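You operate a simulated robot arm through the tools that you are given. There is no shell and no other tool. Be economical: measure what you need, move in short steps, check, and stop when the job is done.

The job below is to be done with a simulated two-armed robot. You get a single attempt, and the scene is never put back.

JOB
Wipe the smear off the counter and clamp the yellow edge guard over that spot.
Fine: hold the guard while its cam lever closes; put the pad back. Set down upright: blue wiping pad. What is to be rubbed or washed off counts as gone when no trace of it is left.
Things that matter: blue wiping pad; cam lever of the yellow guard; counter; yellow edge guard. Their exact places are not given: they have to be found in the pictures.

The check looks at the end state, three seconds after you hand in, the way a careful person would. Anything else that was tipped, shoved, dropped, spilled or broken makes it a failure.

ROBOT AND FRAMES
Two 7-joint arms with two-finger parallel grippers on one trunk, on a base that drives. Base frame: it is fixed to the floor where the robot stands at the start and does not move with it; the origin is under the middle of the robot, x ahead of it, y to its left, z up; the surface under the hand at the start is at about z = 1130. Readings come in mm, rad, newtons and seconds.
The left shoulder is at the start at [50, 209, 1271], the right one opposite. With the tool pointing down near the work surface each hand reaches from about 280 to 920 mm from the robot's upright axis, wherever it stands, measured 20 degrees to its own side. Places, roughly: cam lever of the yellow guard [400, -200, 1200]; counter [600, -800, 1100]. Payload 4.4 kg a hand.
The TCP of each hand is the grasp point between the finger pads, 23 mm short of the fingertips. In the tool frame z runs along the fingers and y along their closing line. The gripper opens to 94 mm. The fingers are 38 mm wide and 10 mm thick; the gripper's body (54 by 96 mm) begins 39 mm behind the TCP.
Orientation is told as [roll, pitch, yaw] about the base's x, y, z axes, in that order, counted from this pose: with the fingers straight down and closing along the base's y, the tool's x points along the base's -x, its y along +y and its z along -z.

CONTROLS
- The arms move only by the tool drive_tool. It takes "left_deltas", "right_deltas" or both (then of equal length, played together; a hand with none holds still); each is a list of rows, each a list of 6 numbers: the shift along the tool's x, y, z in mm, then the turn, a rotation vector about the tool's x, y, z in rad. In form: [[tx, ty, tz, rx, ry, rz], ...]. A call has 1 to 20 rows; each row is the pose to reach, as a shift and turn from the pose commanded when the call began, along the tool's axes at that moment. "left_fingers" and "right_fingers" are, for a hand that has rows, the gripper command, from -1 (shut) to 1 (fully open), values between in proportion, set as the call begins (left out, the last holds). Rows are played at 5 a second. More than 50 mm and 0.15 rad between two rows, or a gripper value outside its range, and nothing of the call is played. A pose out of reach is approached as far as the arm can. The call stops where the force on the tool passes 40 N (or 10 N more than at its start, if that is more) or the arm is blocked; 0.2 s more then pass. Each finger travels about 108 mm/s and halts on what it meets, pressing with about 30 N; the grip force reading is that of the motor and also rises with nothing between the fingers. The clock runs only during rows and for 0.2 s after the last one: add rows that repeat a pose to give the fingers time. It gives the time, the measured TCP pose, the force on the tool (base axes), the opening and the grip force at its end, in the units of the frame above (readings bear some noise), with the torque about the TCP (base axes, N m) and any sound that the robot's microphone picked up, and new pictures: "views" is both (left out), scene, wrist or none (wrist: the cameras of the hands that moved).
- Cameras (640 x 400 px; columns grow to the right, rows downward): "scene" is now at [160, 5.9, 1458.1]; the picture's right is [0.06, -1.00, 0.00], its down [-0.41, -0.02, -0.91] and it looks along [0.91, 0.05, -0.41] (base axes); focal length 214 px, centre (320, 200). "left" rides on the left gripper at [86, -16, -74] in its tool frame; the picture's right is [0.18, 0.98, 0.00], its down [-0.58, 0.11, -0.81] and it looks along [-0.79, 0.15, 0.59] (tool axes); focal length 243 px, centre (320, 200). "right" rides on the right gripper at [86, 16, -75] in its tool frame; the picture's right is [-0.18, 0.98, 0.00], its down [-0.58, -0.11, -0.81] and it looks along [-0.79, -0.15, 0.59] (tool axes); focal length 243 px, centre (320, 200).
- slide_trunk(by): slides the trunk up (or, below 0, down) by that many mm; the arms and the scene camera ride with it, the base frame stays. It gives what a move gives, with no picture.
- base_move(legs): drives the robot by 1 to 6 legs, each [ahead, left, turn to the left] in mm, mm and rad, along the robot's own axes; the way and the turn of a leg run together, so that a leg with both is an arc; at most 1500 mm and 3.142 rad a leg. The arms and the cameras ride along, it lands a little off, and it stops where it bumps. It gives what a move gives, and a new picture of the scene camera.
- aim_head(pan, tilt): turns the head with the scene camera to pan (to the left, within 1.396 rad either way) and tilt (down, from -0.506 to 1.204), counted from straight ahead of the robot. It gives what a move gives, and a new picture of the scene camera.
- locate(camera, pixels): for up to 12 pixels [column, row] of the newest picture of that camera ("zoom" is the newest enlarged one), the place [x, y, z] in the base frame of the surface seen there, good to about 2 mm. The clock stands still meanwhile.
- zoom(camera, box): a new picture of the part [left, top, right, bottom] of that camera's present view, enlarged. The clock stands still meanwhile.
- close_job(): hands the job in; it is judged then, once.

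Keep the steps short. Do not move on a guess: measure, check each grasp and each placing, and mend mistakes. In all there are 80 turns and 260 pictures (those below and enlarged ones count). Leave the grippers open and the arms clear of the work at the hand-in unless told otherwise, and finish with a single line.

The tools are called after "Emit:" as name(argument=value, ...) on one line, values as JSON. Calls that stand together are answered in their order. drive_tool: Moves the arms, as the interface text tells. Its arguments: {"type":"object","properties":{"left_deltas":{"type":"array","items":{"type":"array","items":{"type":"number"}}},"left_fingers":{"type":"number"},"right_deltas":{"type":"array","items":{"type":"array","items":{"type":"number"}}},"right_fingers":{"type":"number"},"views":{"type":"string","enum":["both","scene","wrist","none"]}},"required":[]} The other tools are called the same way: slide_trunk (by) slides the trunk up or down; base_move (legs) drives the base; aim_head (pan, tilt) turns the head that bears the scene camera; locate (camera, pixels) gives the place of the surface under pixels of a picture; zoom (camera, box) takes an enlarged picture of a part of a camera's view; close_job () hands the job in.

At the start:

```text
clock: 0.0
left_ee_pos: [494.6, 402.4, 1419.6]
left_orientation: [0.001, -0.001, 0.0]
left_ft_force: [-0.6, 0.8, 0.3]
left_moment: [-0.01, 0.01, -0.02]
left_grip_width: 94.0
left_gripper_force: 0.1
right_ee_pos: [500.9, -100.8, 1448.8]
right_orientation: [-0.001, 0.0, -0.001]
right_ft_force: [-0.1, 0.5, 0.6]
right_moment: [0.0, -0.01, 0.0]
right_grip_width: 94.1
right_gripper_force: 0.0
trunk travel left (down, up): [-350.0, 213.0]
robot x, y, heading: [0.8, 1.9, -0.004]
head pan, tilt: [0.056, 0.426]
```

scene: 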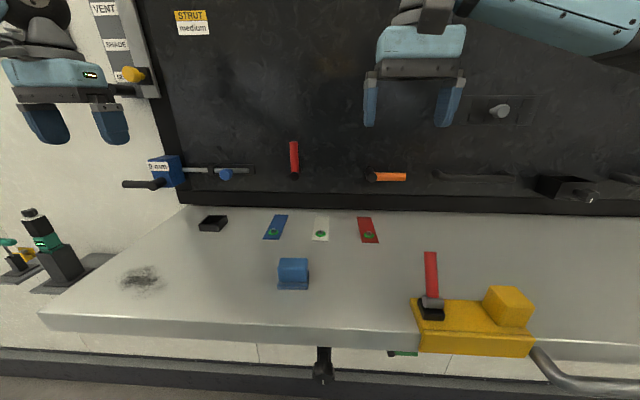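
right: 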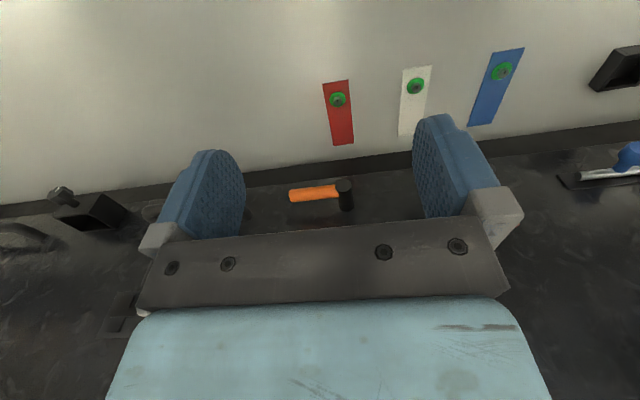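
left: 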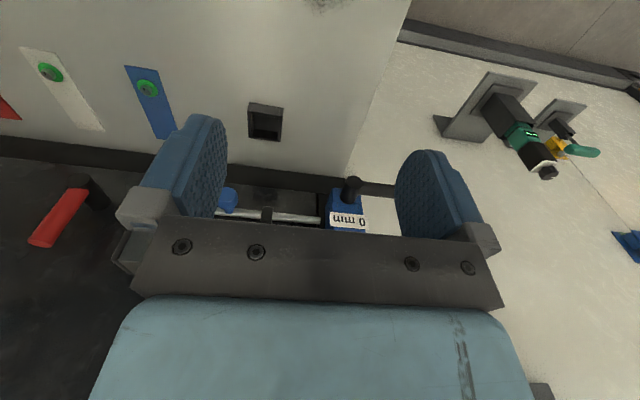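

I see the smear near (140,278), the blue pad near (293,273) and the yellow guard with a red lever near (475,325). I'll enlarge these and measure.

Emit:
zoom(camera="scene", box=[380, 230, 580, 380])

Emit:
zoom(camera="scene", box=[60, 200, 340, 375])

Emit:
locate(camera="scene", pixels=[[140, 278], [122, 284], [158, 284], [135, 268], [293, 265], [280, 289], [308, 289], [280, 262], [307, 262], [50, 315], [200, 325], [400, 330]])

Emit:
locate(camera="scene", pixels=[[415, 302], [420, 350], [530, 355], [535, 333], [490, 290], [530, 292], [500, 325], [432, 312], [430, 255], [432, 295], [460, 315], [485, 315]])

```text
2.67 times, centred on (480, 305) of scene
```

zoom: 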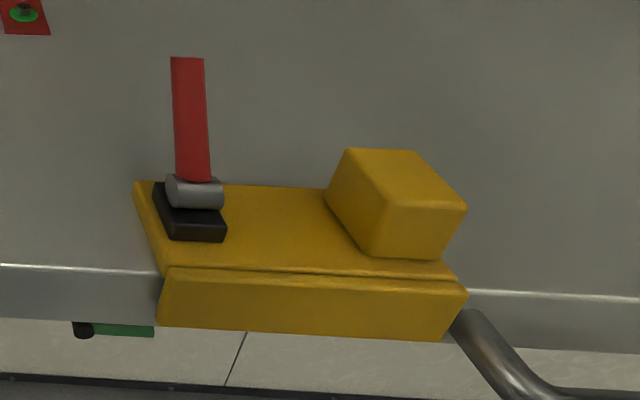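

```text
2.29 times, centred on (200, 288) of scene
```

zoom: 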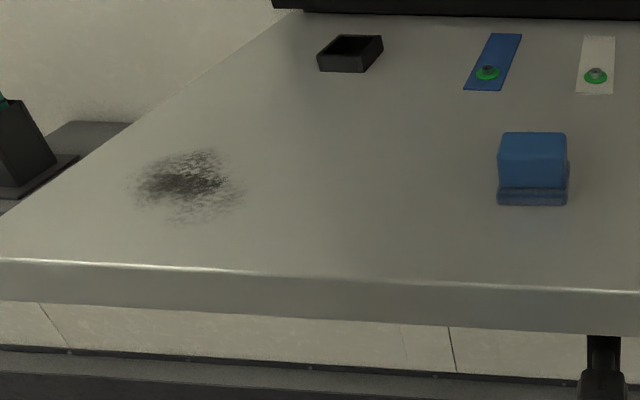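

```text
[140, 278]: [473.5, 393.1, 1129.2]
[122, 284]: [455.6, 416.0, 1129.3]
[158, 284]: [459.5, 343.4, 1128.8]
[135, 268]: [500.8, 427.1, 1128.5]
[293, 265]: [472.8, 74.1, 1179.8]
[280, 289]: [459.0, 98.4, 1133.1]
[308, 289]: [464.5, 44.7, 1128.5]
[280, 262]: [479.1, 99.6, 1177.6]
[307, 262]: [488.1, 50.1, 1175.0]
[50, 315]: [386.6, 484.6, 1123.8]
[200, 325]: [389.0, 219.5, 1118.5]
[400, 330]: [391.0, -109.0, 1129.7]
```

```text
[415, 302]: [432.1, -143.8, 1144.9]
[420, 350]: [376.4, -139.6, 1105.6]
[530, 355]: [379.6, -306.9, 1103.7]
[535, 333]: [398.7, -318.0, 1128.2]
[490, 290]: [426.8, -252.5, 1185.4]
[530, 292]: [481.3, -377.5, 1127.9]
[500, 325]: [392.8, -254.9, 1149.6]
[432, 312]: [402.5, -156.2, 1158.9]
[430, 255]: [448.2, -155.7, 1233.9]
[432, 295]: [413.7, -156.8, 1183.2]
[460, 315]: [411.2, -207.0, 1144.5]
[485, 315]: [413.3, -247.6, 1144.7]
```

The guard rides over the front edge at y about -140..-310. I need to understand its construction and the stuff beneath the edge, and the exact extent of the smear.

Emit:
locate(camera="scene", pixels=[[402, 353], [323, 370], [550, 370], [590, 390], [212, 223], [60, 260], [42, 312], [100, 270], [140, 238], [180, 210], [300, 325], [610, 345]])

Emit:
zoom(camera="scene", box=[100, 250, 180, 300])

Emit:
aim_head(pan=-0.3, tilt=0.9)

```text
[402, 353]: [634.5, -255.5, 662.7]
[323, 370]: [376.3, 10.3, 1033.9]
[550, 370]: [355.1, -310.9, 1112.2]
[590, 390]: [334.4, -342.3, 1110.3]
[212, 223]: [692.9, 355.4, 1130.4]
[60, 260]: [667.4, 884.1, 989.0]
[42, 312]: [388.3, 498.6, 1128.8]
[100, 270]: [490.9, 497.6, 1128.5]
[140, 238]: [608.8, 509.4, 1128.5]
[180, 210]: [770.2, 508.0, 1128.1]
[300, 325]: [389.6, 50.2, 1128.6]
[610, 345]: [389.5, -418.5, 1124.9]
```

```text
8.00 times, centred on (140, 275) of scene
```

zoom: 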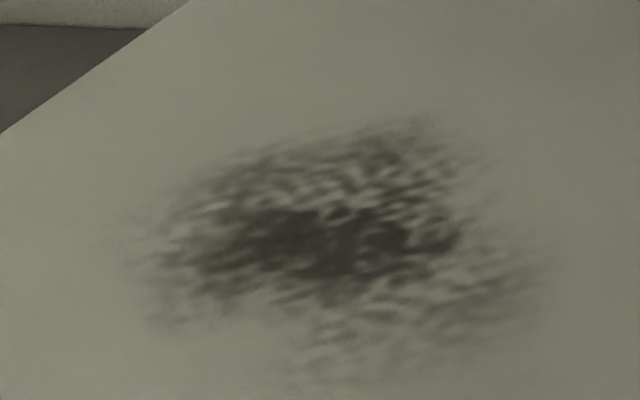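

```text
clock: 0.9
left_ee_pos: [495.0, 402.1, 1418.9]
left_orientation: [0.0, -0.001, 0.002]
left_ft_force: [0.5, 0.8, -0.4]
left_moment: [0.01, -0.01, 0.01]
left_grip_width: 94.1
left_gripper_force: 0.1
right_ee_pos: [500.1, -101.1, 1447.8]
right_orientation: [-0.001, -0.001, -0.001]
right_ft_force: [0.1, 0.0, 0.3]
right_moment: [0.0, -0.02, 0.01]
right_grip_width: 94.3
right_gripper_force: 0.1
trunk travel left (down, up): [-350.0, 213.0]
robot x, y, heading: [1.1, 2.3, 0.003]
head pan, tilt: [-0.3, 0.901]
```

scene: 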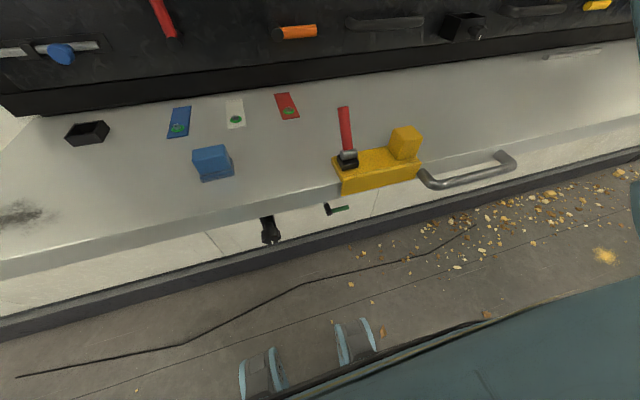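

The guard is next to a rail handle. I'll enlarge the guard from this view, and the part below the counter's edge.

Emit:
zoom(camera="scene", box=[320, 95, 440, 200])

Emit:
zoom(camera="scene", box=[180, 130, 300, 250])

Emit:
locate(camera="scene", pixels=[[343, 108], [348, 148], [347, 155], [347, 163], [338, 165], [358, 158], [405, 130], [392, 140], [418, 133], [404, 148], [335, 158], [372, 152]])

Emit:
locate(camera="scene", pixels=[[343, 186], [380, 185], [418, 178], [420, 170], [268, 220], [270, 238], [210, 150], [225, 160], [200, 170], [214, 177], [195, 152], [222, 147]])

```text
3.81 times, centred on (380, 148) of scene
```

zoom: 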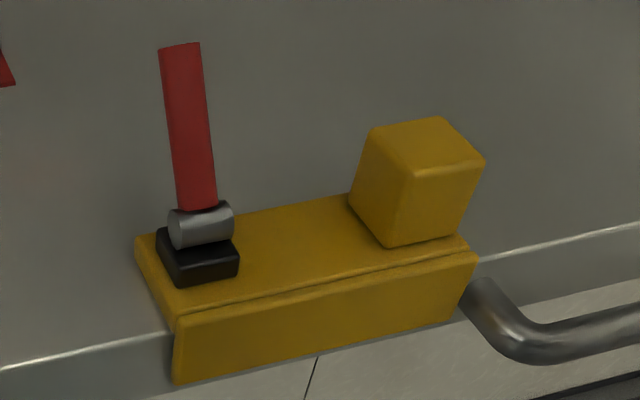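

```text
3.33 times, centred on (240, 190) of scene
```

zoom: 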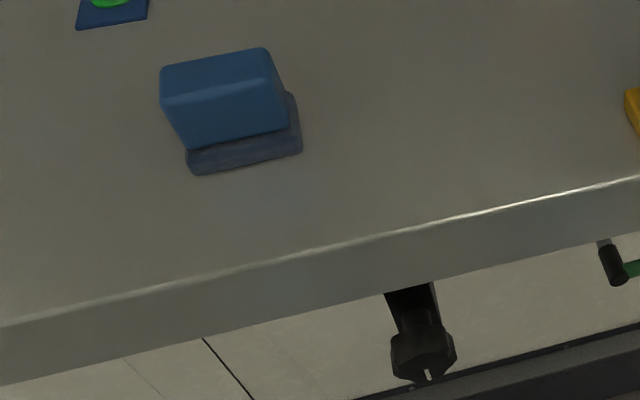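

```text
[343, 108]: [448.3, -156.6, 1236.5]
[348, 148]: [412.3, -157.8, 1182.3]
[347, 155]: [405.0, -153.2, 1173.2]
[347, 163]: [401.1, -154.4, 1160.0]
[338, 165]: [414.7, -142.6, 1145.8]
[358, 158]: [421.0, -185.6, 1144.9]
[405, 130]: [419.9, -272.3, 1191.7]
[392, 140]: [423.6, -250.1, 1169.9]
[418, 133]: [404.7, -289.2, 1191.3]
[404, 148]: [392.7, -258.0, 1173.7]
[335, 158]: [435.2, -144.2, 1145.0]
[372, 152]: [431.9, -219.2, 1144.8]
```

```text
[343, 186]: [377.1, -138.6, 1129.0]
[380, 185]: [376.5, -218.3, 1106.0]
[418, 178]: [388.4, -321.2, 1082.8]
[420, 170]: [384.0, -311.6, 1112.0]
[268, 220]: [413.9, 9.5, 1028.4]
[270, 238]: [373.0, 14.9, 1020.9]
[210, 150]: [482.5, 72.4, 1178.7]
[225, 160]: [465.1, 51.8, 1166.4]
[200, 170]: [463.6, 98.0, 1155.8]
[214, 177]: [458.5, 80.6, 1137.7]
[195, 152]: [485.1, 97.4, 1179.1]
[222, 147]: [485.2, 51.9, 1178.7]
```

The guard: top plate z 1145, front lip at x≈377, a yellow grip block at y -250..-290, lever upright at y≈-157. Next I look at the smear to get its true extent, while moving the right hand aside.

Emit:
drive_tool(right_deltas=[[0, -45, 0, 0, 0, 0], [0, -90, 0, 0, 0, 0], [0, -135, 0, 0, 0, 0], [0, -180, 0, 0, 0, 0]], views="none")

Emit:
aim_head(pan=0.6, tilt=0.75)

```text
clock: 1.9
left_ee_pos: [494.6, 400.3, 1420.5]
left_orientation: [0.002, -0.001, -0.002]
left_ft_force: [-0.2, -0.3, 0.3]
left_moment: [0.01, -0.04, -0.01]
left_grip_width: 93.9
left_gripper_force: 0.1
right_ee_pos: [499.3, -285.6, 1447.6]
right_orientation: [0.003, 0.0, -0.001]
right_ft_force: [-0.3, -0.4, -0.5]
right_moment: [0.0, 0.02, -0.02]
right_grip_width: 94.1
right_gripper_force: 0.1
trunk travel left (down, up): [-350.0, 213.0]
robot x, y, heading: [-1.0, -1.3, -0.002]
head pan, tilt: [-0.3, 0.901]
```

```text
clock: 3.1
left_ee_pos: [493.5, 402.2, 1418.4]
left_orientation: [0.0, 0.001, -0.002]
left_ft_force: [0.1, 0.3, -0.1]
left_moment: [0.01, 0.02, 0.0]
left_grip_width: 94.0
left_gripper_force: 0.0
right_ee_pos: [502.4, -280.6, 1448.8]
right_orientation: [-0.002, 0.0, -0.001]
right_ft_force: [0.6, 0.4, 0.5]
right_moment: [0.01, -0.01, 0.01]
right_grip_width: 94.1
right_gripper_force: 0.0
trunk travel left (down, up): [-350.0, 213.0]
robot x, y, heading: [2.0, -0.0, -0.002]
head pan, tilt: [0.6, 0.75]
```

scene: 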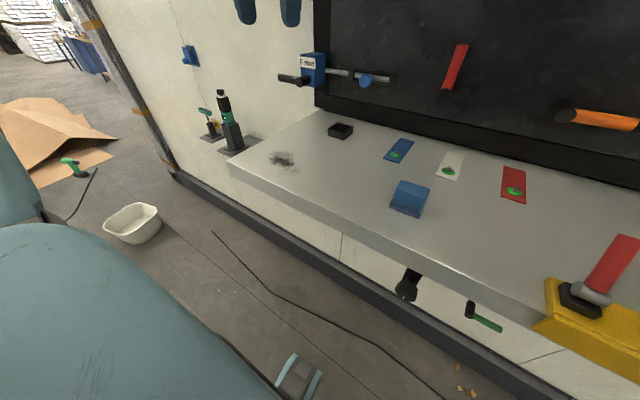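

Emit:
zoom(camera="scene", box=[250, 140, 314, 180])

Emit:
zoom(camera="scene", box=[376, 170, 440, 222])

```text
10.00 times, centred on (282, 160) of scene
```

zoom: 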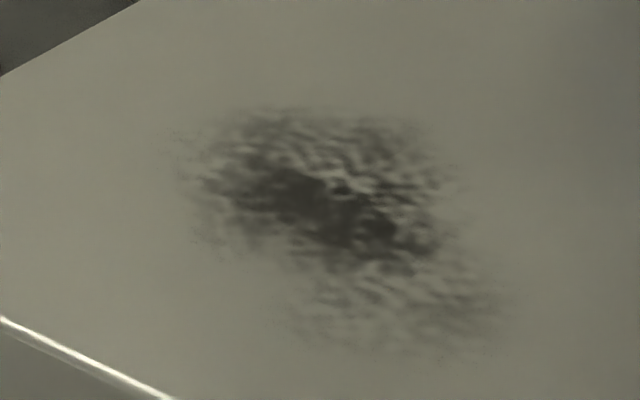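

```text
7.69 times, centred on (408, 196) of scene
```

zoom: 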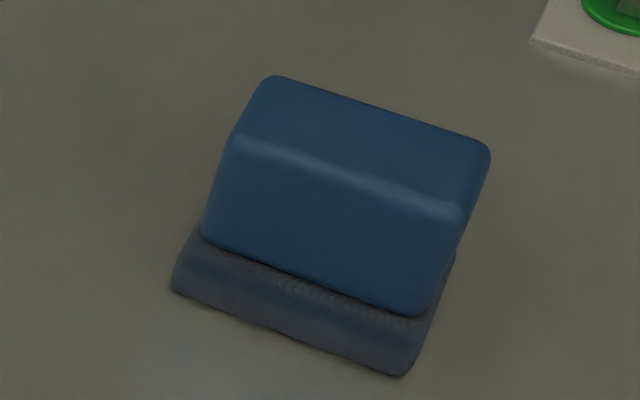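

Emit:
locate(camera="zoom", pixels=[[270, 85], [480, 148], [235, 140], [460, 205], [205, 235], [430, 310], [175, 288], [400, 370], [190, 240], [450, 265], [300, 280], [340, 170]])

Emit:
locate(camera="scene", pixels=[[267, 156], [281, 151], [293, 152], [296, 158], [300, 170], [302, 175], [290, 177], [278, 172], [270, 164], [283, 160], [292, 165]])

```text
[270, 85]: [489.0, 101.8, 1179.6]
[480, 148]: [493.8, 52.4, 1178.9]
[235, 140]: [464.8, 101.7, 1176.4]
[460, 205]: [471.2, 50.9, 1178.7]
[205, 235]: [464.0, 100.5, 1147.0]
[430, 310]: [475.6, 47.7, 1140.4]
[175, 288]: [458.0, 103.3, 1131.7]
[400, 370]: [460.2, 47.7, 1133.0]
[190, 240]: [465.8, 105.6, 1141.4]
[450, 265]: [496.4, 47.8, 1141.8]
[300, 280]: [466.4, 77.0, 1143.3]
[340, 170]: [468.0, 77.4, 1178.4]
```

```text
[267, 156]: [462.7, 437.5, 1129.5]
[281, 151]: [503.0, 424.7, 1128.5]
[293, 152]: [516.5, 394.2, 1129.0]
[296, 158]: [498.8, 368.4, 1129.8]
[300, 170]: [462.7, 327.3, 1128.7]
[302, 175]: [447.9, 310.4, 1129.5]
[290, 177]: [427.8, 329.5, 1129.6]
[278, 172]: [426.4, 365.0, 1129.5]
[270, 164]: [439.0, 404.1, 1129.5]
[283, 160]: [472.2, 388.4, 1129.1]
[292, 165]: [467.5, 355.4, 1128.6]
```

Pad: handle x 464–493, y 50–101, top 1179; felt base top 1143. Smear: x 420–520, y 305–445. I move the left hand above the pad.

Emit:
drive_tool(left_deltas=[[2, -45, 10, 0, 0, 0], [4, -90, 20, 0, 0, 0], [6, -135, 30, 0, 0, 0], [8, -180, 40, 0, 0, 0], [10, -225, 60, 0, 0, 0], [12, -270, 80, 0, 0, 0], [14, -310, 105, 0, 0, 0], [15, -326, 145, 0, 0, 0], [15, -326, 170, 0, 0, 0], [15, -326, 170, 0, 0, 0]], left_fingers=1, views="both")

```text
clock: 5.3
left_ee_pos: [485.5, 113.6, 1294.0]
left_orientation: [-0.004, 0.0, 0.002]
left_ft_force: [1.1, -0.8, -0.8]
left_moment: [0.0, 0.0, 0.0]
left_grip_width: 94.0
left_gripper_force: 0.0
left hand out of reach, approached as far as the arm can: row 7, 8, 9, 10
right_ee_pos: [501.7, -282.6, 1449.1]
right_orientation: [0.0, -0.001, 0.0]
right_ft_force: [0.5, 0.0, -0.2]
right_moment: [0.02, 0.03, 0.02]
right_grip_width: 93.8
right_gripper_force: 0.2
trunk travel left (down, up): [-350.0, 213.0]
robot x, y, heading: [1.3, -0.4, 0.004]
head pan, tilt: [0.6, 0.75]
```

scene: 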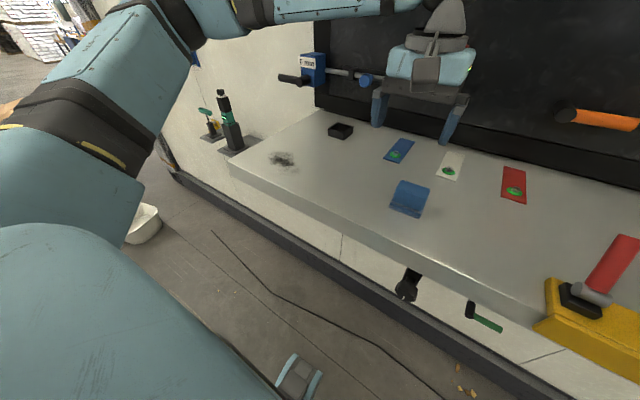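
left: 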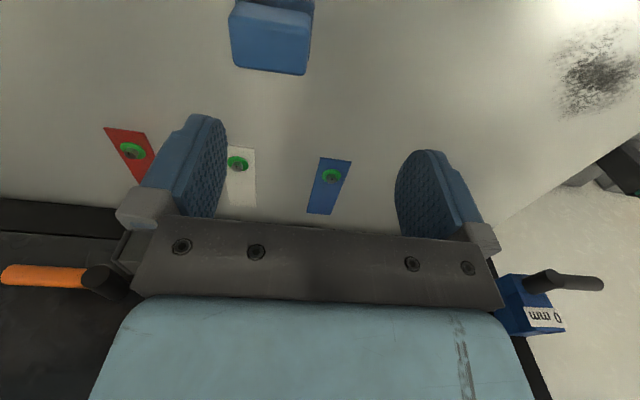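

The left hand cannot come that far across. I'll drive the base 100 mm to the right, so that the pad is on the left hand's side.

Emit:
base_move(legs=[[0, -100, 0]])

```text
clock: 6.9
left_ee_pos: [483.9, 15.0, 1295.2]
left_orientation: [-0.002, 0.0, 0.0]
left_ft_force: [-0.2, -0.8, -0.6]
left_moment: [-0.02, 0.0, 0.01]
left_grip_width: 93.9
left_gripper_force: 0.0
right_ee_pos: [501.3, -381.4, 1448.7]
right_orientation: [0.0, 0.001, 0.002]
right_ft_force: [0.7, 1.3, -0.3]
right_moment: [0.01, 0.0, -0.01]
right_grip_width: 93.9
right_gripper_force: 0.1
trunk travel left (down, up): [-350.0, 213.0]
robot x, y, heading: [-3.2, -97.1, 0.007]
head pan, tilt: [0.6, 0.75]
```

scene: 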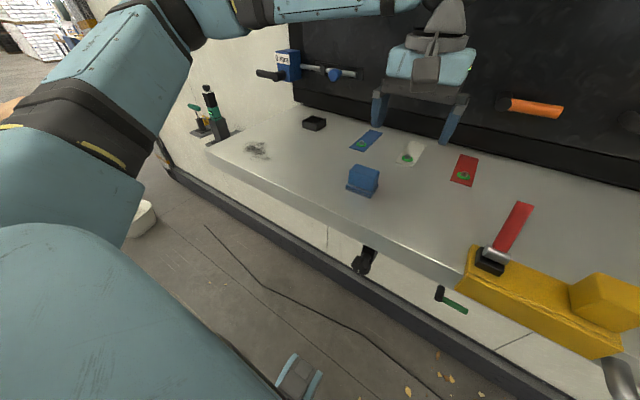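

Now the hand is at y=15; shift +61 in y and a bit lower, then read.

Emit:
drive_tool(left_deltas=[[3, 30, 10, 0, 0, 0], [5, 61, 20, 0, 0, 0], [5, 61, 40, 0, 0, 0], [5, 61, 40, 0, 0, 0]], views="both")

```text
clock: 7.9
left_ee_pos: [479.8, 77.7, 1253.7]
left_orientation: [-0.003, -0.002, 0.002]
left_ft_force: [-0.7, 0.0, 0.4]
left_moment: [0.01, 0.01, 0.0]
left_grip_width: 94.1
left_gripper_force: 0.0
right_ee_pos: [500.7, -380.4, 1449.3]
right_orientation: [-0.001, 0.0, 0.003]
right_ft_force: [0.4, 0.8, 0.2]
right_moment: [-0.02, -0.04, 0.01]
right_grip_width: 93.9
right_gripper_force: 0.1
trunk travel left (down, up): [-350.0, 213.0]
robot x, y, heading: [1.4, -100.3, -0.0]
head pan, tilt: [0.6, 0.75]
```

scene: 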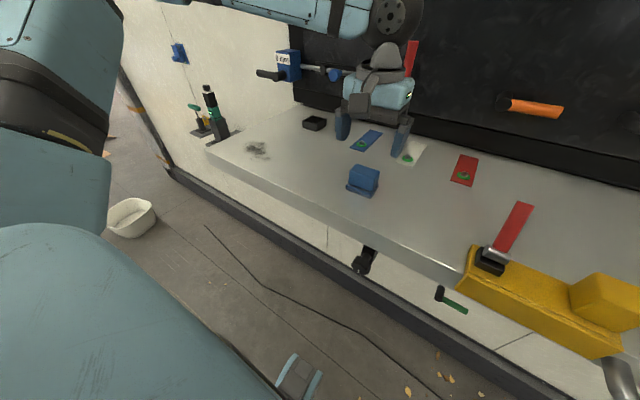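
left: 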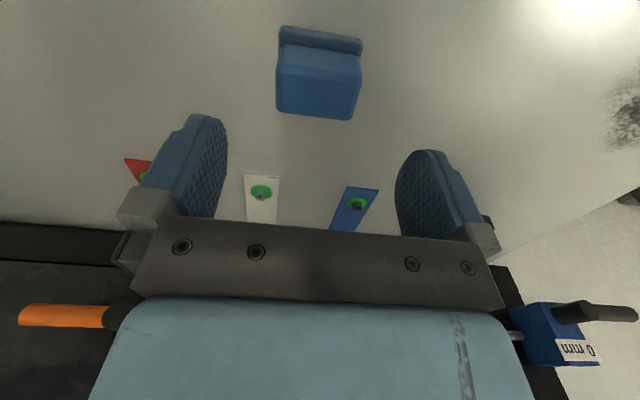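

The hand is above the pad. I check the pad's position and yaw from the wrist view.

Emit:
locate(camera="left", pixels=[[280, 28], [361, 41], [277, 45], [360, 55], [278, 68], [359, 76], [278, 108], [350, 117], [315, 90], [318, 70]])

Emit:
zoom(camera="left", box=[260, 10, 380, 130])

```text
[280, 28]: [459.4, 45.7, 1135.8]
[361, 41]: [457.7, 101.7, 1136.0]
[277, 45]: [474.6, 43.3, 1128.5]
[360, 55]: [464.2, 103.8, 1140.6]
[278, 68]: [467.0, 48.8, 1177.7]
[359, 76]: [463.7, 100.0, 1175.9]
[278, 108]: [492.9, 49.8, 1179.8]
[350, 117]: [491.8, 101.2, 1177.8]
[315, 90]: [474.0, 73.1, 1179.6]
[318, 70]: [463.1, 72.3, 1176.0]
```

```text
3.33 times, centred on (320, 70) of left
```

zoom: 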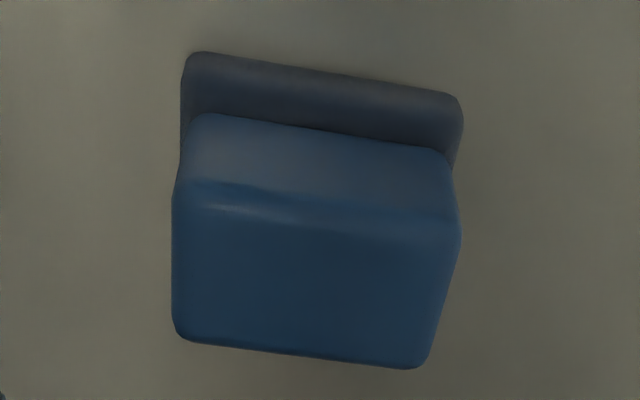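

Pad centre (479, 75), yaw ≈0, handle 51 mm wide. I lower 85 mm to z≈1168 and close.

Emit:
drive_tool(left_deltas=[[0, -2, 40, 0, 0, 0], [0, -2, 70, 0, 0, 0], [0, -2, 85, 0, 0, 0], [0, -2, 85, 0, 0, 0]], views="none")

Emit:
drive_tool(left_deltas=[[0, 0, 0, 0, 0, 0], [0, 0, 0, 0, 0, 0], [0, 0, 0, 0, 0, 0], [0, 0, 0, 0, 0, 0]], left_fingers=-1, views="both")

```text
clock: 8.9
left_ee_pos: [479.7, 71.9, 1169.4]
left_orientation: [-0.001, 0.0, 0.001]
left_ft_force: [1.0, 0.4, -1.0]
left_moment: [-0.01, -0.01, 0.0]
left_grip_width: 93.8
left_gripper_force: 0.1
right_ee_pos: [501.8, -381.1, 1448.8]
right_orientation: [0.001, -0.001, 0.002]
right_ft_force: [0.0, 0.0, 1.3]
right_moment: [0.01, -0.03, -0.04]
right_grip_width: 93.9
right_gripper_force: 0.1
trunk travel left (down, up): [-350.0, 213.0]
robot x, y, heading: [0.3, -98.9, -0.002]
head pan, tilt: [0.6, 0.75]
```

```text
clock: 9.9
left_ee_pos: [478.8, 73.9, 1169.8]
left_orientation: [-0.003, 0.0, 0.001]
left_ft_force: [-0.6, 0.5, -0.1]
left_moment: [0.01, -0.05, 0.01]
left_grip_width: 55.4
left_gripper_force: 30.0
right_ee_pos: [501.4, -381.6, 1449.2]
right_orientation: [0.0, -0.001, 0.001]
right_ft_force: [-0.2, 0.9, 0.2]
right_moment: [0.01, -0.01, 0.03]
right_grip_width: 93.9
right_gripper_force: 0.0
trunk travel left (down, up): [-350.0, 213.0]
robot x, y, heading: [-3.5, -93.9, 0.001]
head pan, tilt: [0.6, 0.75]
```

scene: 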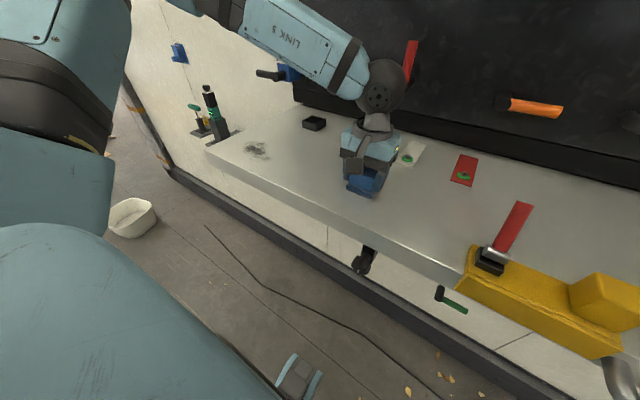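
left: 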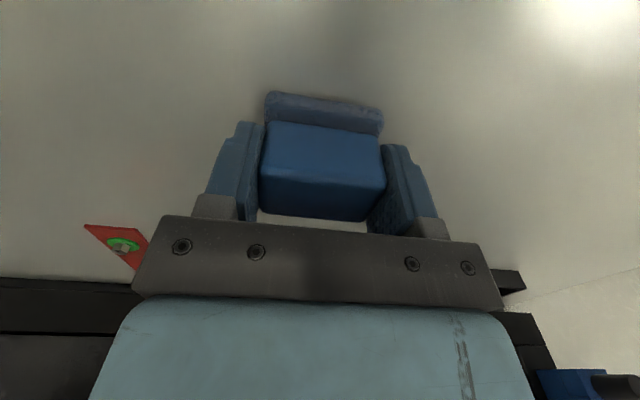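

Gripped at 55 mm. I lift 40 mm and carry the pad over to the smear (505, 430).

Emit:
drive_tool(left_deltas=[[0, 0, -30, 0, 0, 0], [0, 30, -40, 0, 0, 0], [-4, 78, -40, 0, 0, 0], [-8, 126, -40, 0, 0, 0], [-12, 174, -40, 0, 0, 0], [-16, 222, -40, 0, 0, 0], [-20, 270, -40, 0, 0, 0], [-24, 315, -40, 0, 0, 0], [-27, 356, -40, 0, 0, 0], [-27, 356, -40, 0, 0, 0]], views="both")

```text
clock: 12.1
left_ee_pos: [506.1, 428.7, 1208.0]
left_orientation: [0.0, 0.0, 0.001]
left_ft_force: [0.3, 0.1, -0.9]
left_moment: [-0.01, 0.02, 0.01]
left_grip_width: 55.6
left_gripper_force: 29.8
right_ee_pos: [501.8, -381.6, 1449.0]
right_orientation: [0.001, -0.001, 0.003]
right_ft_force: [-0.4, -0.5, 0.2]
right_moment: [-0.01, 0.0, 0.01]
right_grip_width: 94.0
right_gripper_force: 0.1
trunk travel left (down, up): [-350.0, 213.0]
robot x, y, heading: [1.2, -100.0, -0.002]
head pan, tilt: [0.6, 0.75]
```

scene: 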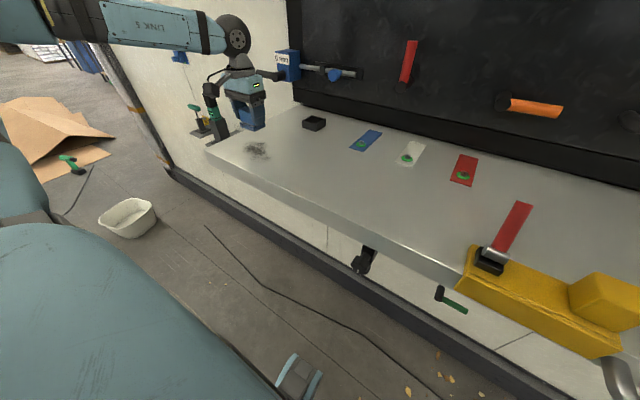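
left: 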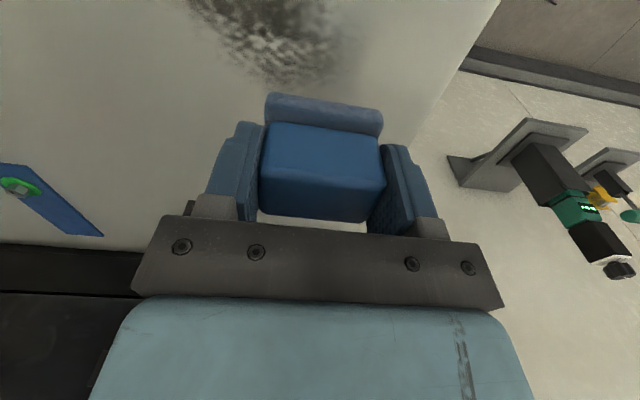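

Lower it 40 mm to touch, then 3 mm more; read the force.

Emit:
drive_tool(left_deltas=[[0, 0, 25, 0, 0, 0], [0, 0, 38, 0, 0, 0], [0, 0, 41, 0, 0, 0], [0, 0, 43, 0, 0, 0], [0, 0, 43, 0, 0, 0]], views="none")

```text
clock: 13.3
left_ee_pos: [504.9, 428.8, 1167.9]
left_orientation: [-0.001, -0.004, 0.003]
left_ft_force: [3.8, 7.2, 22.4]
left_moment: [0.13, 0.09, -0.01]
left_grip_width: 55.5
left_gripper_force: 30.1
right_ee_pos: [499.7, -382.4, 1451.7]
right_orientation: [0.0, -0.002, 0.001]
right_ft_force: [-0.5, 0.2, 0.2]
right_moment: [0.0, 0.01, -0.01]
right_grip_width: 93.9
right_gripper_force: 0.0
trunk travel left (down, up): [-350.0, 213.0]
robot x, y, heading: [1.9, -99.2, -0.0]
head pan, tilt: [0.6, 0.75]
```

22 N of press. I ease 1 mm and wipe in strokes along y, with x lines every 25 mm.

Emit:
drive_tool(left_deltas=[[0, -37, -1, 0, 0, 0], [0, -75, -1, 0, 0, 0], [0, -112, -1, 0, 0, 0], [12, -120, -1, 0, 0, 0], [25, -112, -1, 0, 0, 0], [25, -75, -1, 0, 0, 0], [25, -37, -1, 0, 0, 0], [25, 5, -1, 0, 0, 0], [50, 5, -1, 0, 0, 0], [50, -37, -1, 0, 0, 0], [50, -75, -1, 0, 0, 0], [50, -120, -1, 0, 0, 0], [72, -120, -1, 0, 0, 0], [72, -75, -1, 0, 0, 0], [72, -37, -1, 0, 0, 0], [72, 0, -1, 0, 0, 0]], views="both")

```text
clock: 16.7
left_ee_pos: [433.5, 429.8, 1168.1]
left_orientation: [-0.001, -0.004, 0.0]
left_ft_force: [1.4, -4.1, 16.6]
left_moment: [0.01, 0.13, 0.01]
left_grip_width: 55.4
left_gripper_force: 29.5
right_ee_pos: [500.0, -383.5, 1449.3]
right_orientation: [0.0, -0.002, 0.002]
right_ft_force: [-1.5, 0.9, 0.6]
right_moment: [-0.03, 0.0, -0.04]
right_grip_width: 94.1
right_gripper_force: 0.1
trunk travel left (down, up): [-350.0, 213.0]
robot x, y, heading: [-0.2, -101.7, 0.002]
head pan, tilt: [0.6, 0.75]
```

scene: 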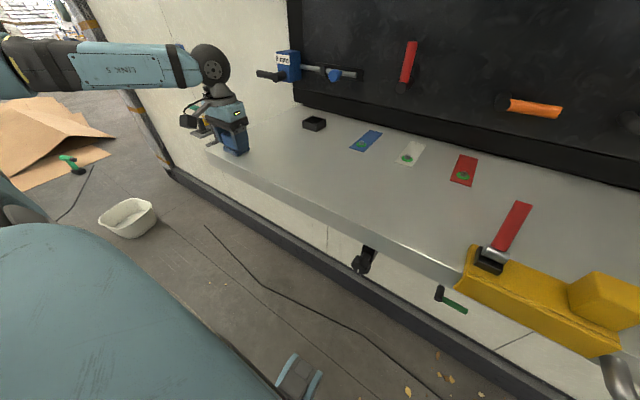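
left: 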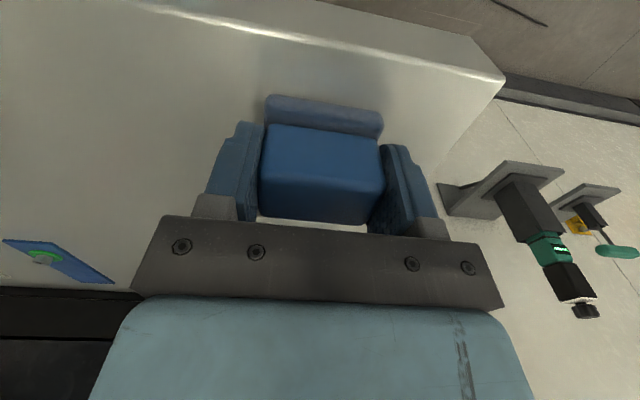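

Looks well wiped. I lift and draw the pad back over in the air (toward the pad's home) and then inspect the spot.

Emit:
drive_tool(left_deltas=[[0, 0, -25, 0, 0, 0], [0, -40, -41, 0, 0, 0], [-4, -88, -41, 0, 0, 0], [-10, -136, -41, 0, 0, 0], [-16, -184, -41, 0, 0, 0], [-24, -232, -41, 0, 0, 0], [-32, -280, -41, 0, 0, 0], [-40, -320, -41, 0, 0, 0], [-45, -356, -41, 0, 0, 0], [-45, -356, -41, 0, 0, 0]], views="both")

Emit:
zoom(camera="scene", box=[210, 120, 306, 190])

```text
clock: 18.9
left_ee_pos: [478.5, 75.1, 1207.9]
left_orientation: [-0.001, -0.001, 0.001]
left_ft_force: [-0.6, -0.7, -0.4]
left_moment: [0.04, 0.01, -0.02]
left_grip_width: 55.5
left_gripper_force: 30.0
right_ee_pos: [501.3, -381.4, 1448.8]
right_orientation: [0.0, -0.003, 0.002]
right_ft_force: [0.1, 0.5, -0.2]
right_moment: [0.03, -0.01, 0.01]
right_grip_width: 93.8
right_gripper_force: 0.1
trunk travel left (down, up): [-350.0, 213.0]
robot x, y, heading: [-1.4, -97.4, 0.002]
head pan, tilt: [0.6, 0.75]
```

scene: 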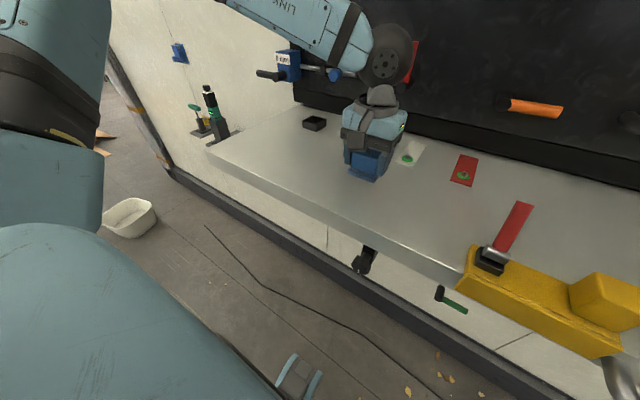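
left: 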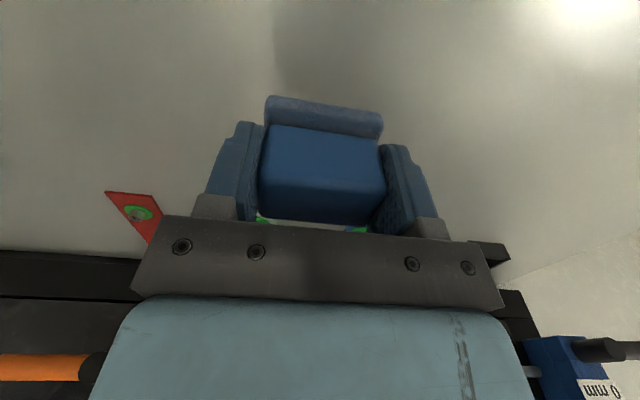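

```text
5.71 times, centred on (258, 155) of scene
```

zoom: 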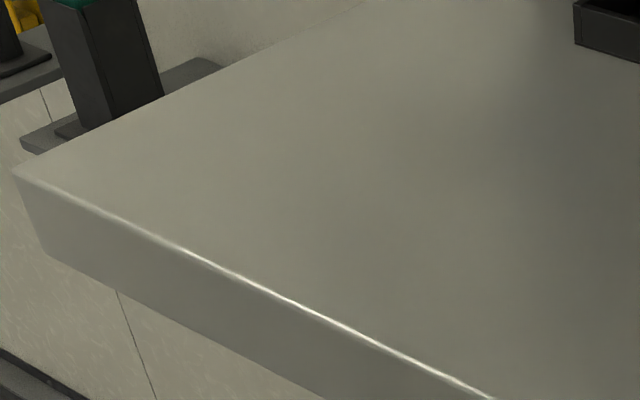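

No trace of the smear is left. I lower the pad 39 mm onto its original place and open.

Emit:
drive_tool(left_deltas=[[0, 0, 20, 0, 0, 0], [0, 0, 34, 0, 0, 0], [0, 0, 39, 0, 0, 0], [0, 0, 39, 0, 0, 0]], views="none")

Emit:
drive_tool(left_deltas=[[0, 0, 0, 0, 0, 0], [0, 0, 0, 0, 0, 0], [0, 0, 0, 0, 0, 0], [0, 0, -30, 0, 0, 0], [0, 0, -75, 0, 0, 0], [0, 0, -120, 0, 0, 0], [0, 45, -150, 0, 0, 0], [0, 90, -150, 0, 0, 0], [0, 135, -150, 0, 0, 0]], left_fingers=1, views="both")

```text
clock: 19.9
left_ee_pos: [480.6, 75.9, 1168.5]
left_orientation: [-0.003, 0.002, 0.001]
left_ft_force: [1.0, 0.1, 0.2]
left_moment: [-0.03, -0.02, 0.01]
left_grip_width: 55.6
left_gripper_force: 30.0
right_ee_pos: [502.2, -380.8, 1448.2]
right_orientation: [0.0, 0.0, 0.002]
right_ft_force: [0.5, 0.3, 0.4]
right_moment: [-0.01, 0.02, -0.01]
right_grip_width: 94.1
right_gripper_force: 0.0
trunk travel left (down, up): [-350.0, 213.0]
robot x, y, heading: [-3.0, -96.5, 0.002]
head pan, tilt: [0.6, 0.75]
```

```text
refused: row 7 steps farther than a row can; nothing moved
```

Emit:
drive_tool(left_deltas=[[0, 0, 0, 0, 0, 0], [0, 0, 0, 0, 0, 0], [0, 0, 0, 0, 0, 0], [0, 0, -30, 0, 0, 0], [0, 0, -75, 0, 0, 0], [0, 0, -120, 0, 0, 0], [0, 30, -150, 0, 0, 0], [0, 75, -150, 0, 0, 0], [0, 120, -150, 0, 0, 0]], left_fingers=1, views="both")

```text
clock: 21.9
left_ee_pos: [479.3, 195.6, 1318.0]
left_orientation: [-0.004, 0.0, 0.002]
left_ft_force: [-0.1, 0.2, -0.2]
left_moment: [0.0, -0.01, 0.02]
left_grip_width: 94.1
left_gripper_force: 0.0
right_ee_pos: [501.2, -379.0, 1450.0]
right_orientation: [-0.001, 0.001, 0.001]
right_ft_force: [-0.6, 0.5, 0.6]
right_moment: [-0.04, -0.04, -0.01]
right_grip_width: 94.0
right_gripper_force: 0.1
trunk travel left (down, up): [-350.0, 213.0]
robot x, y, heading: [-3.5, -100.1, 0.004]
head pan, tilt: [0.6, 0.75]
```

scene: 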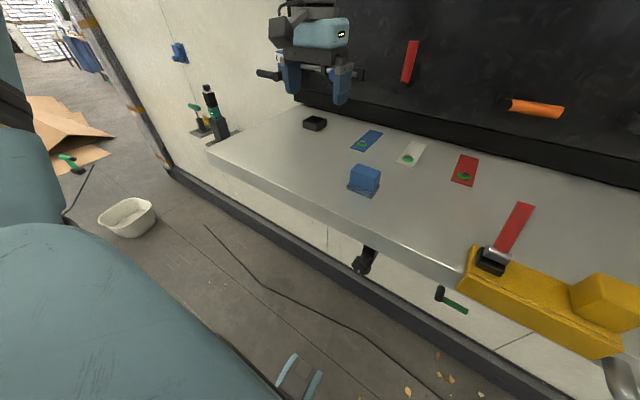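
left: 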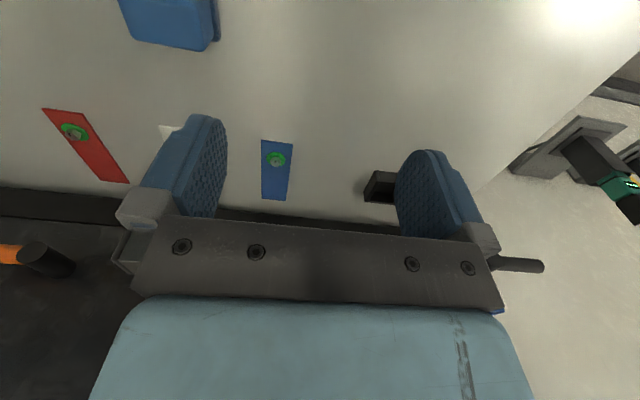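

The pad is back at its place, upright. Now turn the head to the guard and measure the grip block and lever.

Emit:
aim_head(pan=-0.25, tilt=0.9)

Emit:
zoom(camera="scene", box=[250, 80, 410, 200])

```text
clock: 23.0
left_ee_pos: [480.4, 193.2, 1317.8]
left_orientation: [-0.001, 0.0, 0.002]
left_ft_force: [-0.4, 0.0, -0.6]
left_moment: [0.0, 0.01, 0.01]
left_grip_width: 93.8
left_gripper_force: 0.1
right_ee_pos: [503.0, -380.6, 1449.1]
right_orientation: [0.0, 0.0, 0.002]
right_ft_force: [-1.1, 0.2, -0.5]
right_moment: [0.01, -0.02, 0.0]
right_grip_width: 93.9
right_gripper_force: 0.1
trunk travel left (down, up): [-350.0, 213.0]
robot x, y, heading: [2.4, -99.3, 0.003]
head pan, tilt: [-0.25, 0.901]
```

scene: 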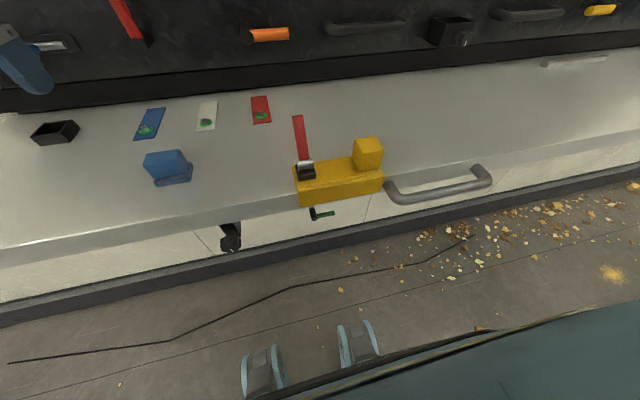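

```text
3.33 times, centred on (330, 140) of scene
```

zoom: 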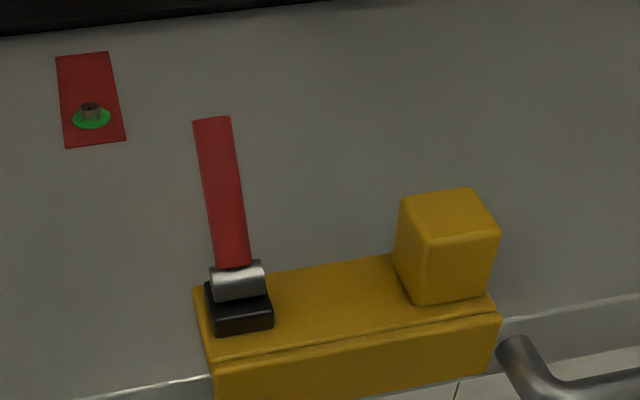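

Emit:
locate(camera="zoom", pixels=[[405, 200], [468, 193], [428, 238], [495, 232], [400, 260], [425, 298], [490, 290], [198, 288], [213, 358], [495, 305], [388, 260], [215, 388]])

Emit:
locate(camera="zoom", pixels=[[197, 122], [230, 120], [215, 262], [248, 260], [215, 280], [262, 275], [238, 270], [240, 295], [210, 300], [215, 330], [270, 325], [222, 190]])

```text
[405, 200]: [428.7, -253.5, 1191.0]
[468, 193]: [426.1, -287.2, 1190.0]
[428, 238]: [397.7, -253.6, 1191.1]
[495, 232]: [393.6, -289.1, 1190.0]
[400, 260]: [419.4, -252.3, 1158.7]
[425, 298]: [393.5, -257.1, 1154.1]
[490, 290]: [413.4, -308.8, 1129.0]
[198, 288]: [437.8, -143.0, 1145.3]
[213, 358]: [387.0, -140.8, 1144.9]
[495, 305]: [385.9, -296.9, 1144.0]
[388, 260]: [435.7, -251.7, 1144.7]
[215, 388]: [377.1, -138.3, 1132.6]
```

```text
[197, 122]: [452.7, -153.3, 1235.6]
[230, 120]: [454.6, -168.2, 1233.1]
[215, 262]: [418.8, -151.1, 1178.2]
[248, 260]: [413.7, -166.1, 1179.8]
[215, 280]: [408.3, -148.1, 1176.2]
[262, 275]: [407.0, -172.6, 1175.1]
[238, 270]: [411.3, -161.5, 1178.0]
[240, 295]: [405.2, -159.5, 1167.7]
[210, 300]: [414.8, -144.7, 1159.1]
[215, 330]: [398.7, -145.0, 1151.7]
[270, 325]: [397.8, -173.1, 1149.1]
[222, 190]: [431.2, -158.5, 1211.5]
```

Block: x 392–430, y –252…–290, top 1191; lever pivot near (415, –160, 1172) leaning away. The guard spans y –140…–300, so its centre is y≈–220. I bring the right hand above the block.

Emit:
drive_tool(right_deltas=[[15, 20, 35, 0, 0, 0], [30, 40, 70, 0, 0, 0], [50, 60, 105, 0, 0, 0], [70, 80, 135, 0, 0, 0], [85, 100, 165, 0, 0, 0], [91, 110, 190, 0, 0, 0], [91, 110, 200, 0, 0, 0], [91, 110, 200, 0, 0, 0]], right_fingers=1, views="both")

```text
clock: 24.8
left_ee_pos: [480.4, 193.7, 1318.3]
left_orientation: [-0.002, 0.001, 0.001]
left_ft_force: [-0.7, 1.0, 0.0]
left_moment: [-0.03, 0.0, 0.02]
left_grip_width: 94.1
left_gripper_force: 0.0
right_ee_pos: [410.2, -270.3, 1247.7]
right_orientation: [0.0, 0.0, 0.002]
right_ft_force: [-0.5, 0.6, -1.4]
right_moment: [0.01, 0.0, -0.02]
right_grip_width: 93.8
right_gripper_force: 0.0
trunk travel left (down, up): [-350.0, 213.0]
robot x, y, heading: [-0.8, -100.4, -0.001]
head pan, tilt: [-0.25, 0.901]
```

scene: 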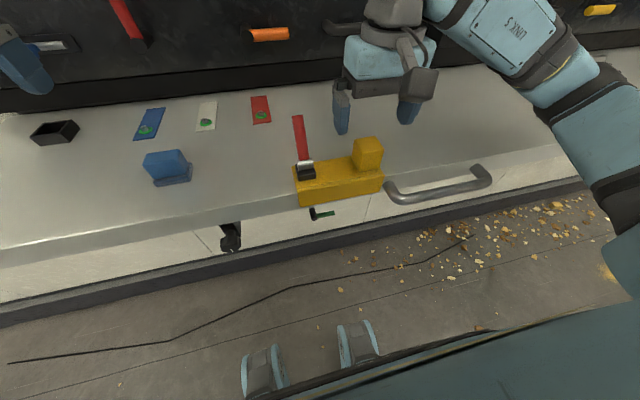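
right: 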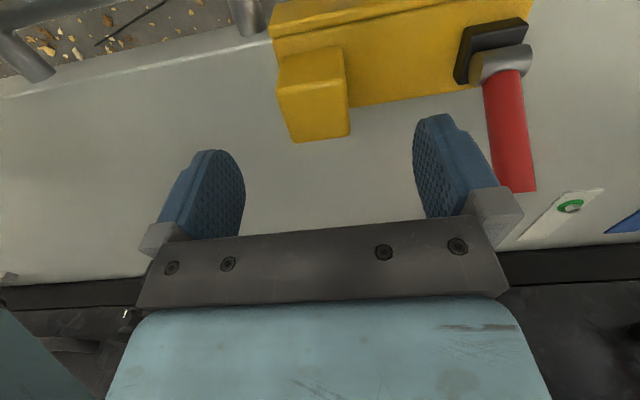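

Emit:
zoom(camera="right", box=[250, 0, 570, 200])

Emit:
locate(camera="right", pixels=[[280, 93], [346, 83], [294, 140], [347, 134], [283, 60], [340, 50], [273, 40], [527, 8], [360, 105], [500, 80], [515, 180], [535, 190]])

```text
2.00 times, centred on (410, 100) of right
```

zoom: 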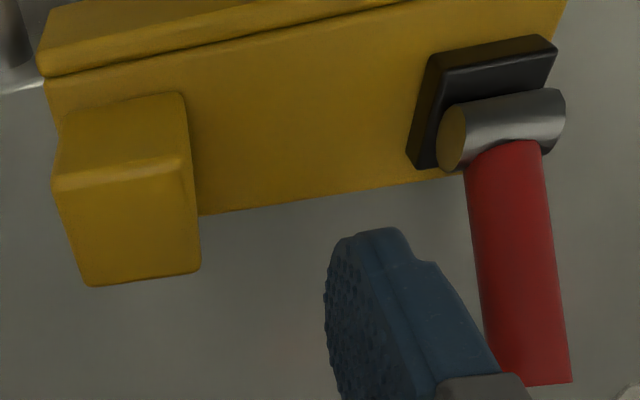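

```text
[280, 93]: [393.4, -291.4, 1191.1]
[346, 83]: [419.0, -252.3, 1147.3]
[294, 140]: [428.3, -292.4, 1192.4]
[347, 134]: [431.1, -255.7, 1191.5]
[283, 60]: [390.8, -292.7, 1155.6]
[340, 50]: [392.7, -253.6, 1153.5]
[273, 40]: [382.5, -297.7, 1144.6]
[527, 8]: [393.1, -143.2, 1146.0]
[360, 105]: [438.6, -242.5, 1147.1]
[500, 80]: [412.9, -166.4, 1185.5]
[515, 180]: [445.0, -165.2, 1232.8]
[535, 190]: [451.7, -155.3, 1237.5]
```

Aligned with the block centre (411, –272). Lower to z≈1171 and close.

Emit:
drive_tool(right_deltas=[[0, -2, 40, 0, 0, 0], [0, -2, 65, 0, 0, 0], [0, -2, 76, 0, 0, 0], [0, -2, 76, 0, 0, 0]], views="none")

Emit:
drive_tool(right_deltas=[[0, 0, 0, 0, 0, 0], [0, 0, 0, 0, 0, 0], [0, 0, 0, 0, 0, 0], [0, 0, 0, 0, 0, 0]], right_fingers=-1, views="both")

```text
clock: 25.8
left_ee_pos: [479.4, 198.4, 1318.3]
left_orientation: [-0.006, -0.002, 0.003]
left_ft_force: [0.7, -0.4, 0.1]
left_moment: [0.0, -0.01, -0.01]
left_grip_width: 93.9
left_gripper_force: 0.0
right_ee_pos: [410.4, -269.3, 1176.4]
right_orientation: [-0.005, -0.008, 0.002]
right_ft_force: [-0.1, -0.5, -0.1]
right_moment: [0.02, -0.01, -0.01]
right_grip_width: 93.9
right_gripper_force: 0.0
trunk travel left (down, up): [-350.0, 213.0]
robot x, y, heading: [3.2, -99.6, -0.001]
head pan, tilt: [-0.25, 0.901]
```

```text
clock: 26.8
left_ee_pos: [466.1, 195.5, 1321.1]
left_orientation: [-0.004, -0.013, 0.001]
left_ft_force: [0.3, 0.1, 0.1]
left_moment: [-0.01, 0.04, 0.0]
left_grip_width: 93.6
left_gripper_force: 0.1
right_ee_pos: [398.5, -270.6, 1172.7]
right_orientation: [-0.004, -0.003, 0.001]
right_ft_force: [1.6, 1.0, -0.2]
right_moment: [0.2, 0.05, -0.05]
right_grip_width: 41.9
right_gripper_force: 30.2
trunk travel left (down, up): [-350.0, 213.0]
robot x, y, heading: [-0.0, -98.0, 0.0]
head pan, tilt: [-0.25, 0.901]
```

scene: 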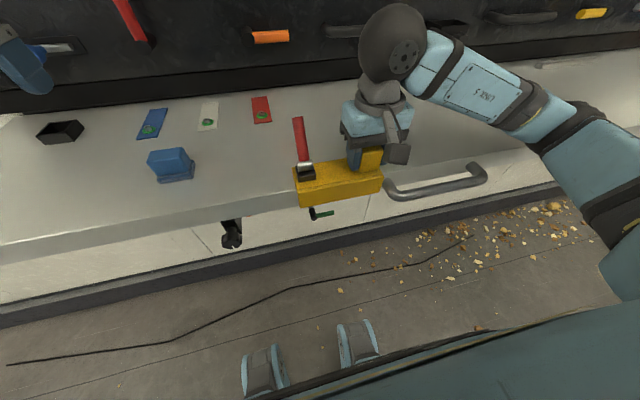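
right: 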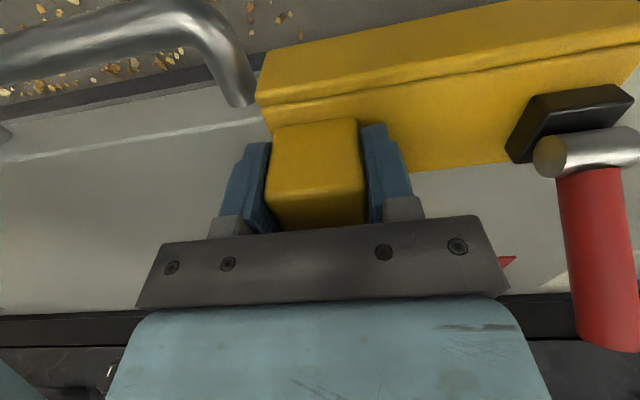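

Gripped (42 mm). But both hands read about 12 mm further back in x than before — I check with a still read.

Emit:
drive_tool(right_deltas=[[0, 0, 0, 0, 0, 0], [0, 0, 0, 0, 0, 0]], views="scene")

Emit:
locate(camera="scene", pixels=[[300, 205], [380, 193], [340, 195], [165, 155], [299, 120], [304, 158]])

```text
clock: 27.4
left_ee_pos: [476.5, 195.2, 1321.0]
left_orientation: [-0.004, -0.005, 0.003]
left_ft_force: [0.3, 0.0, 0.8]
left_moment: [0.01, 0.0, 0.02]
left_grip_width: 94.3
left_gripper_force: 0.1
right_ee_pos: [409.6, -271.3, 1177.8]
right_orientation: [-0.003, -0.011, 0.005]
right_ft_force: [-0.7, 0.3, -4.8]
right_moment: [-0.28, -0.01, 0.02]
right_grip_width: 42.1
right_gripper_force: 30.0
trunk travel left (down, up): [-350.0, 213.0]
robot x, y, heading: [1.6, -101.6, 0.002]
head pan, tilt: [-0.25, 0.901]
```

scene: 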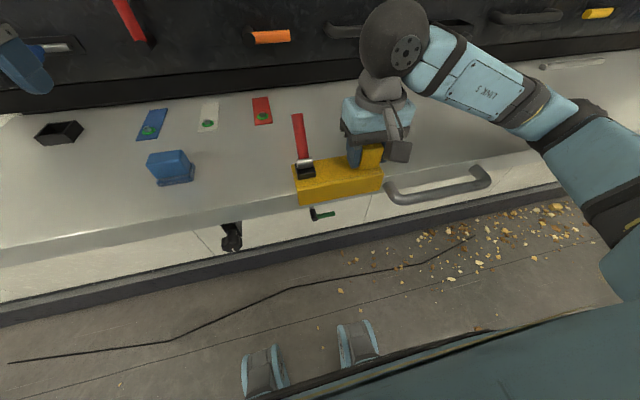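

```text
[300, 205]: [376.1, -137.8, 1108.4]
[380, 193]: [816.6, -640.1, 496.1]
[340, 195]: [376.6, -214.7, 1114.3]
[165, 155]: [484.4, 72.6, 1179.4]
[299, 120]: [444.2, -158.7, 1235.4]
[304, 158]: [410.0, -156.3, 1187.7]
```

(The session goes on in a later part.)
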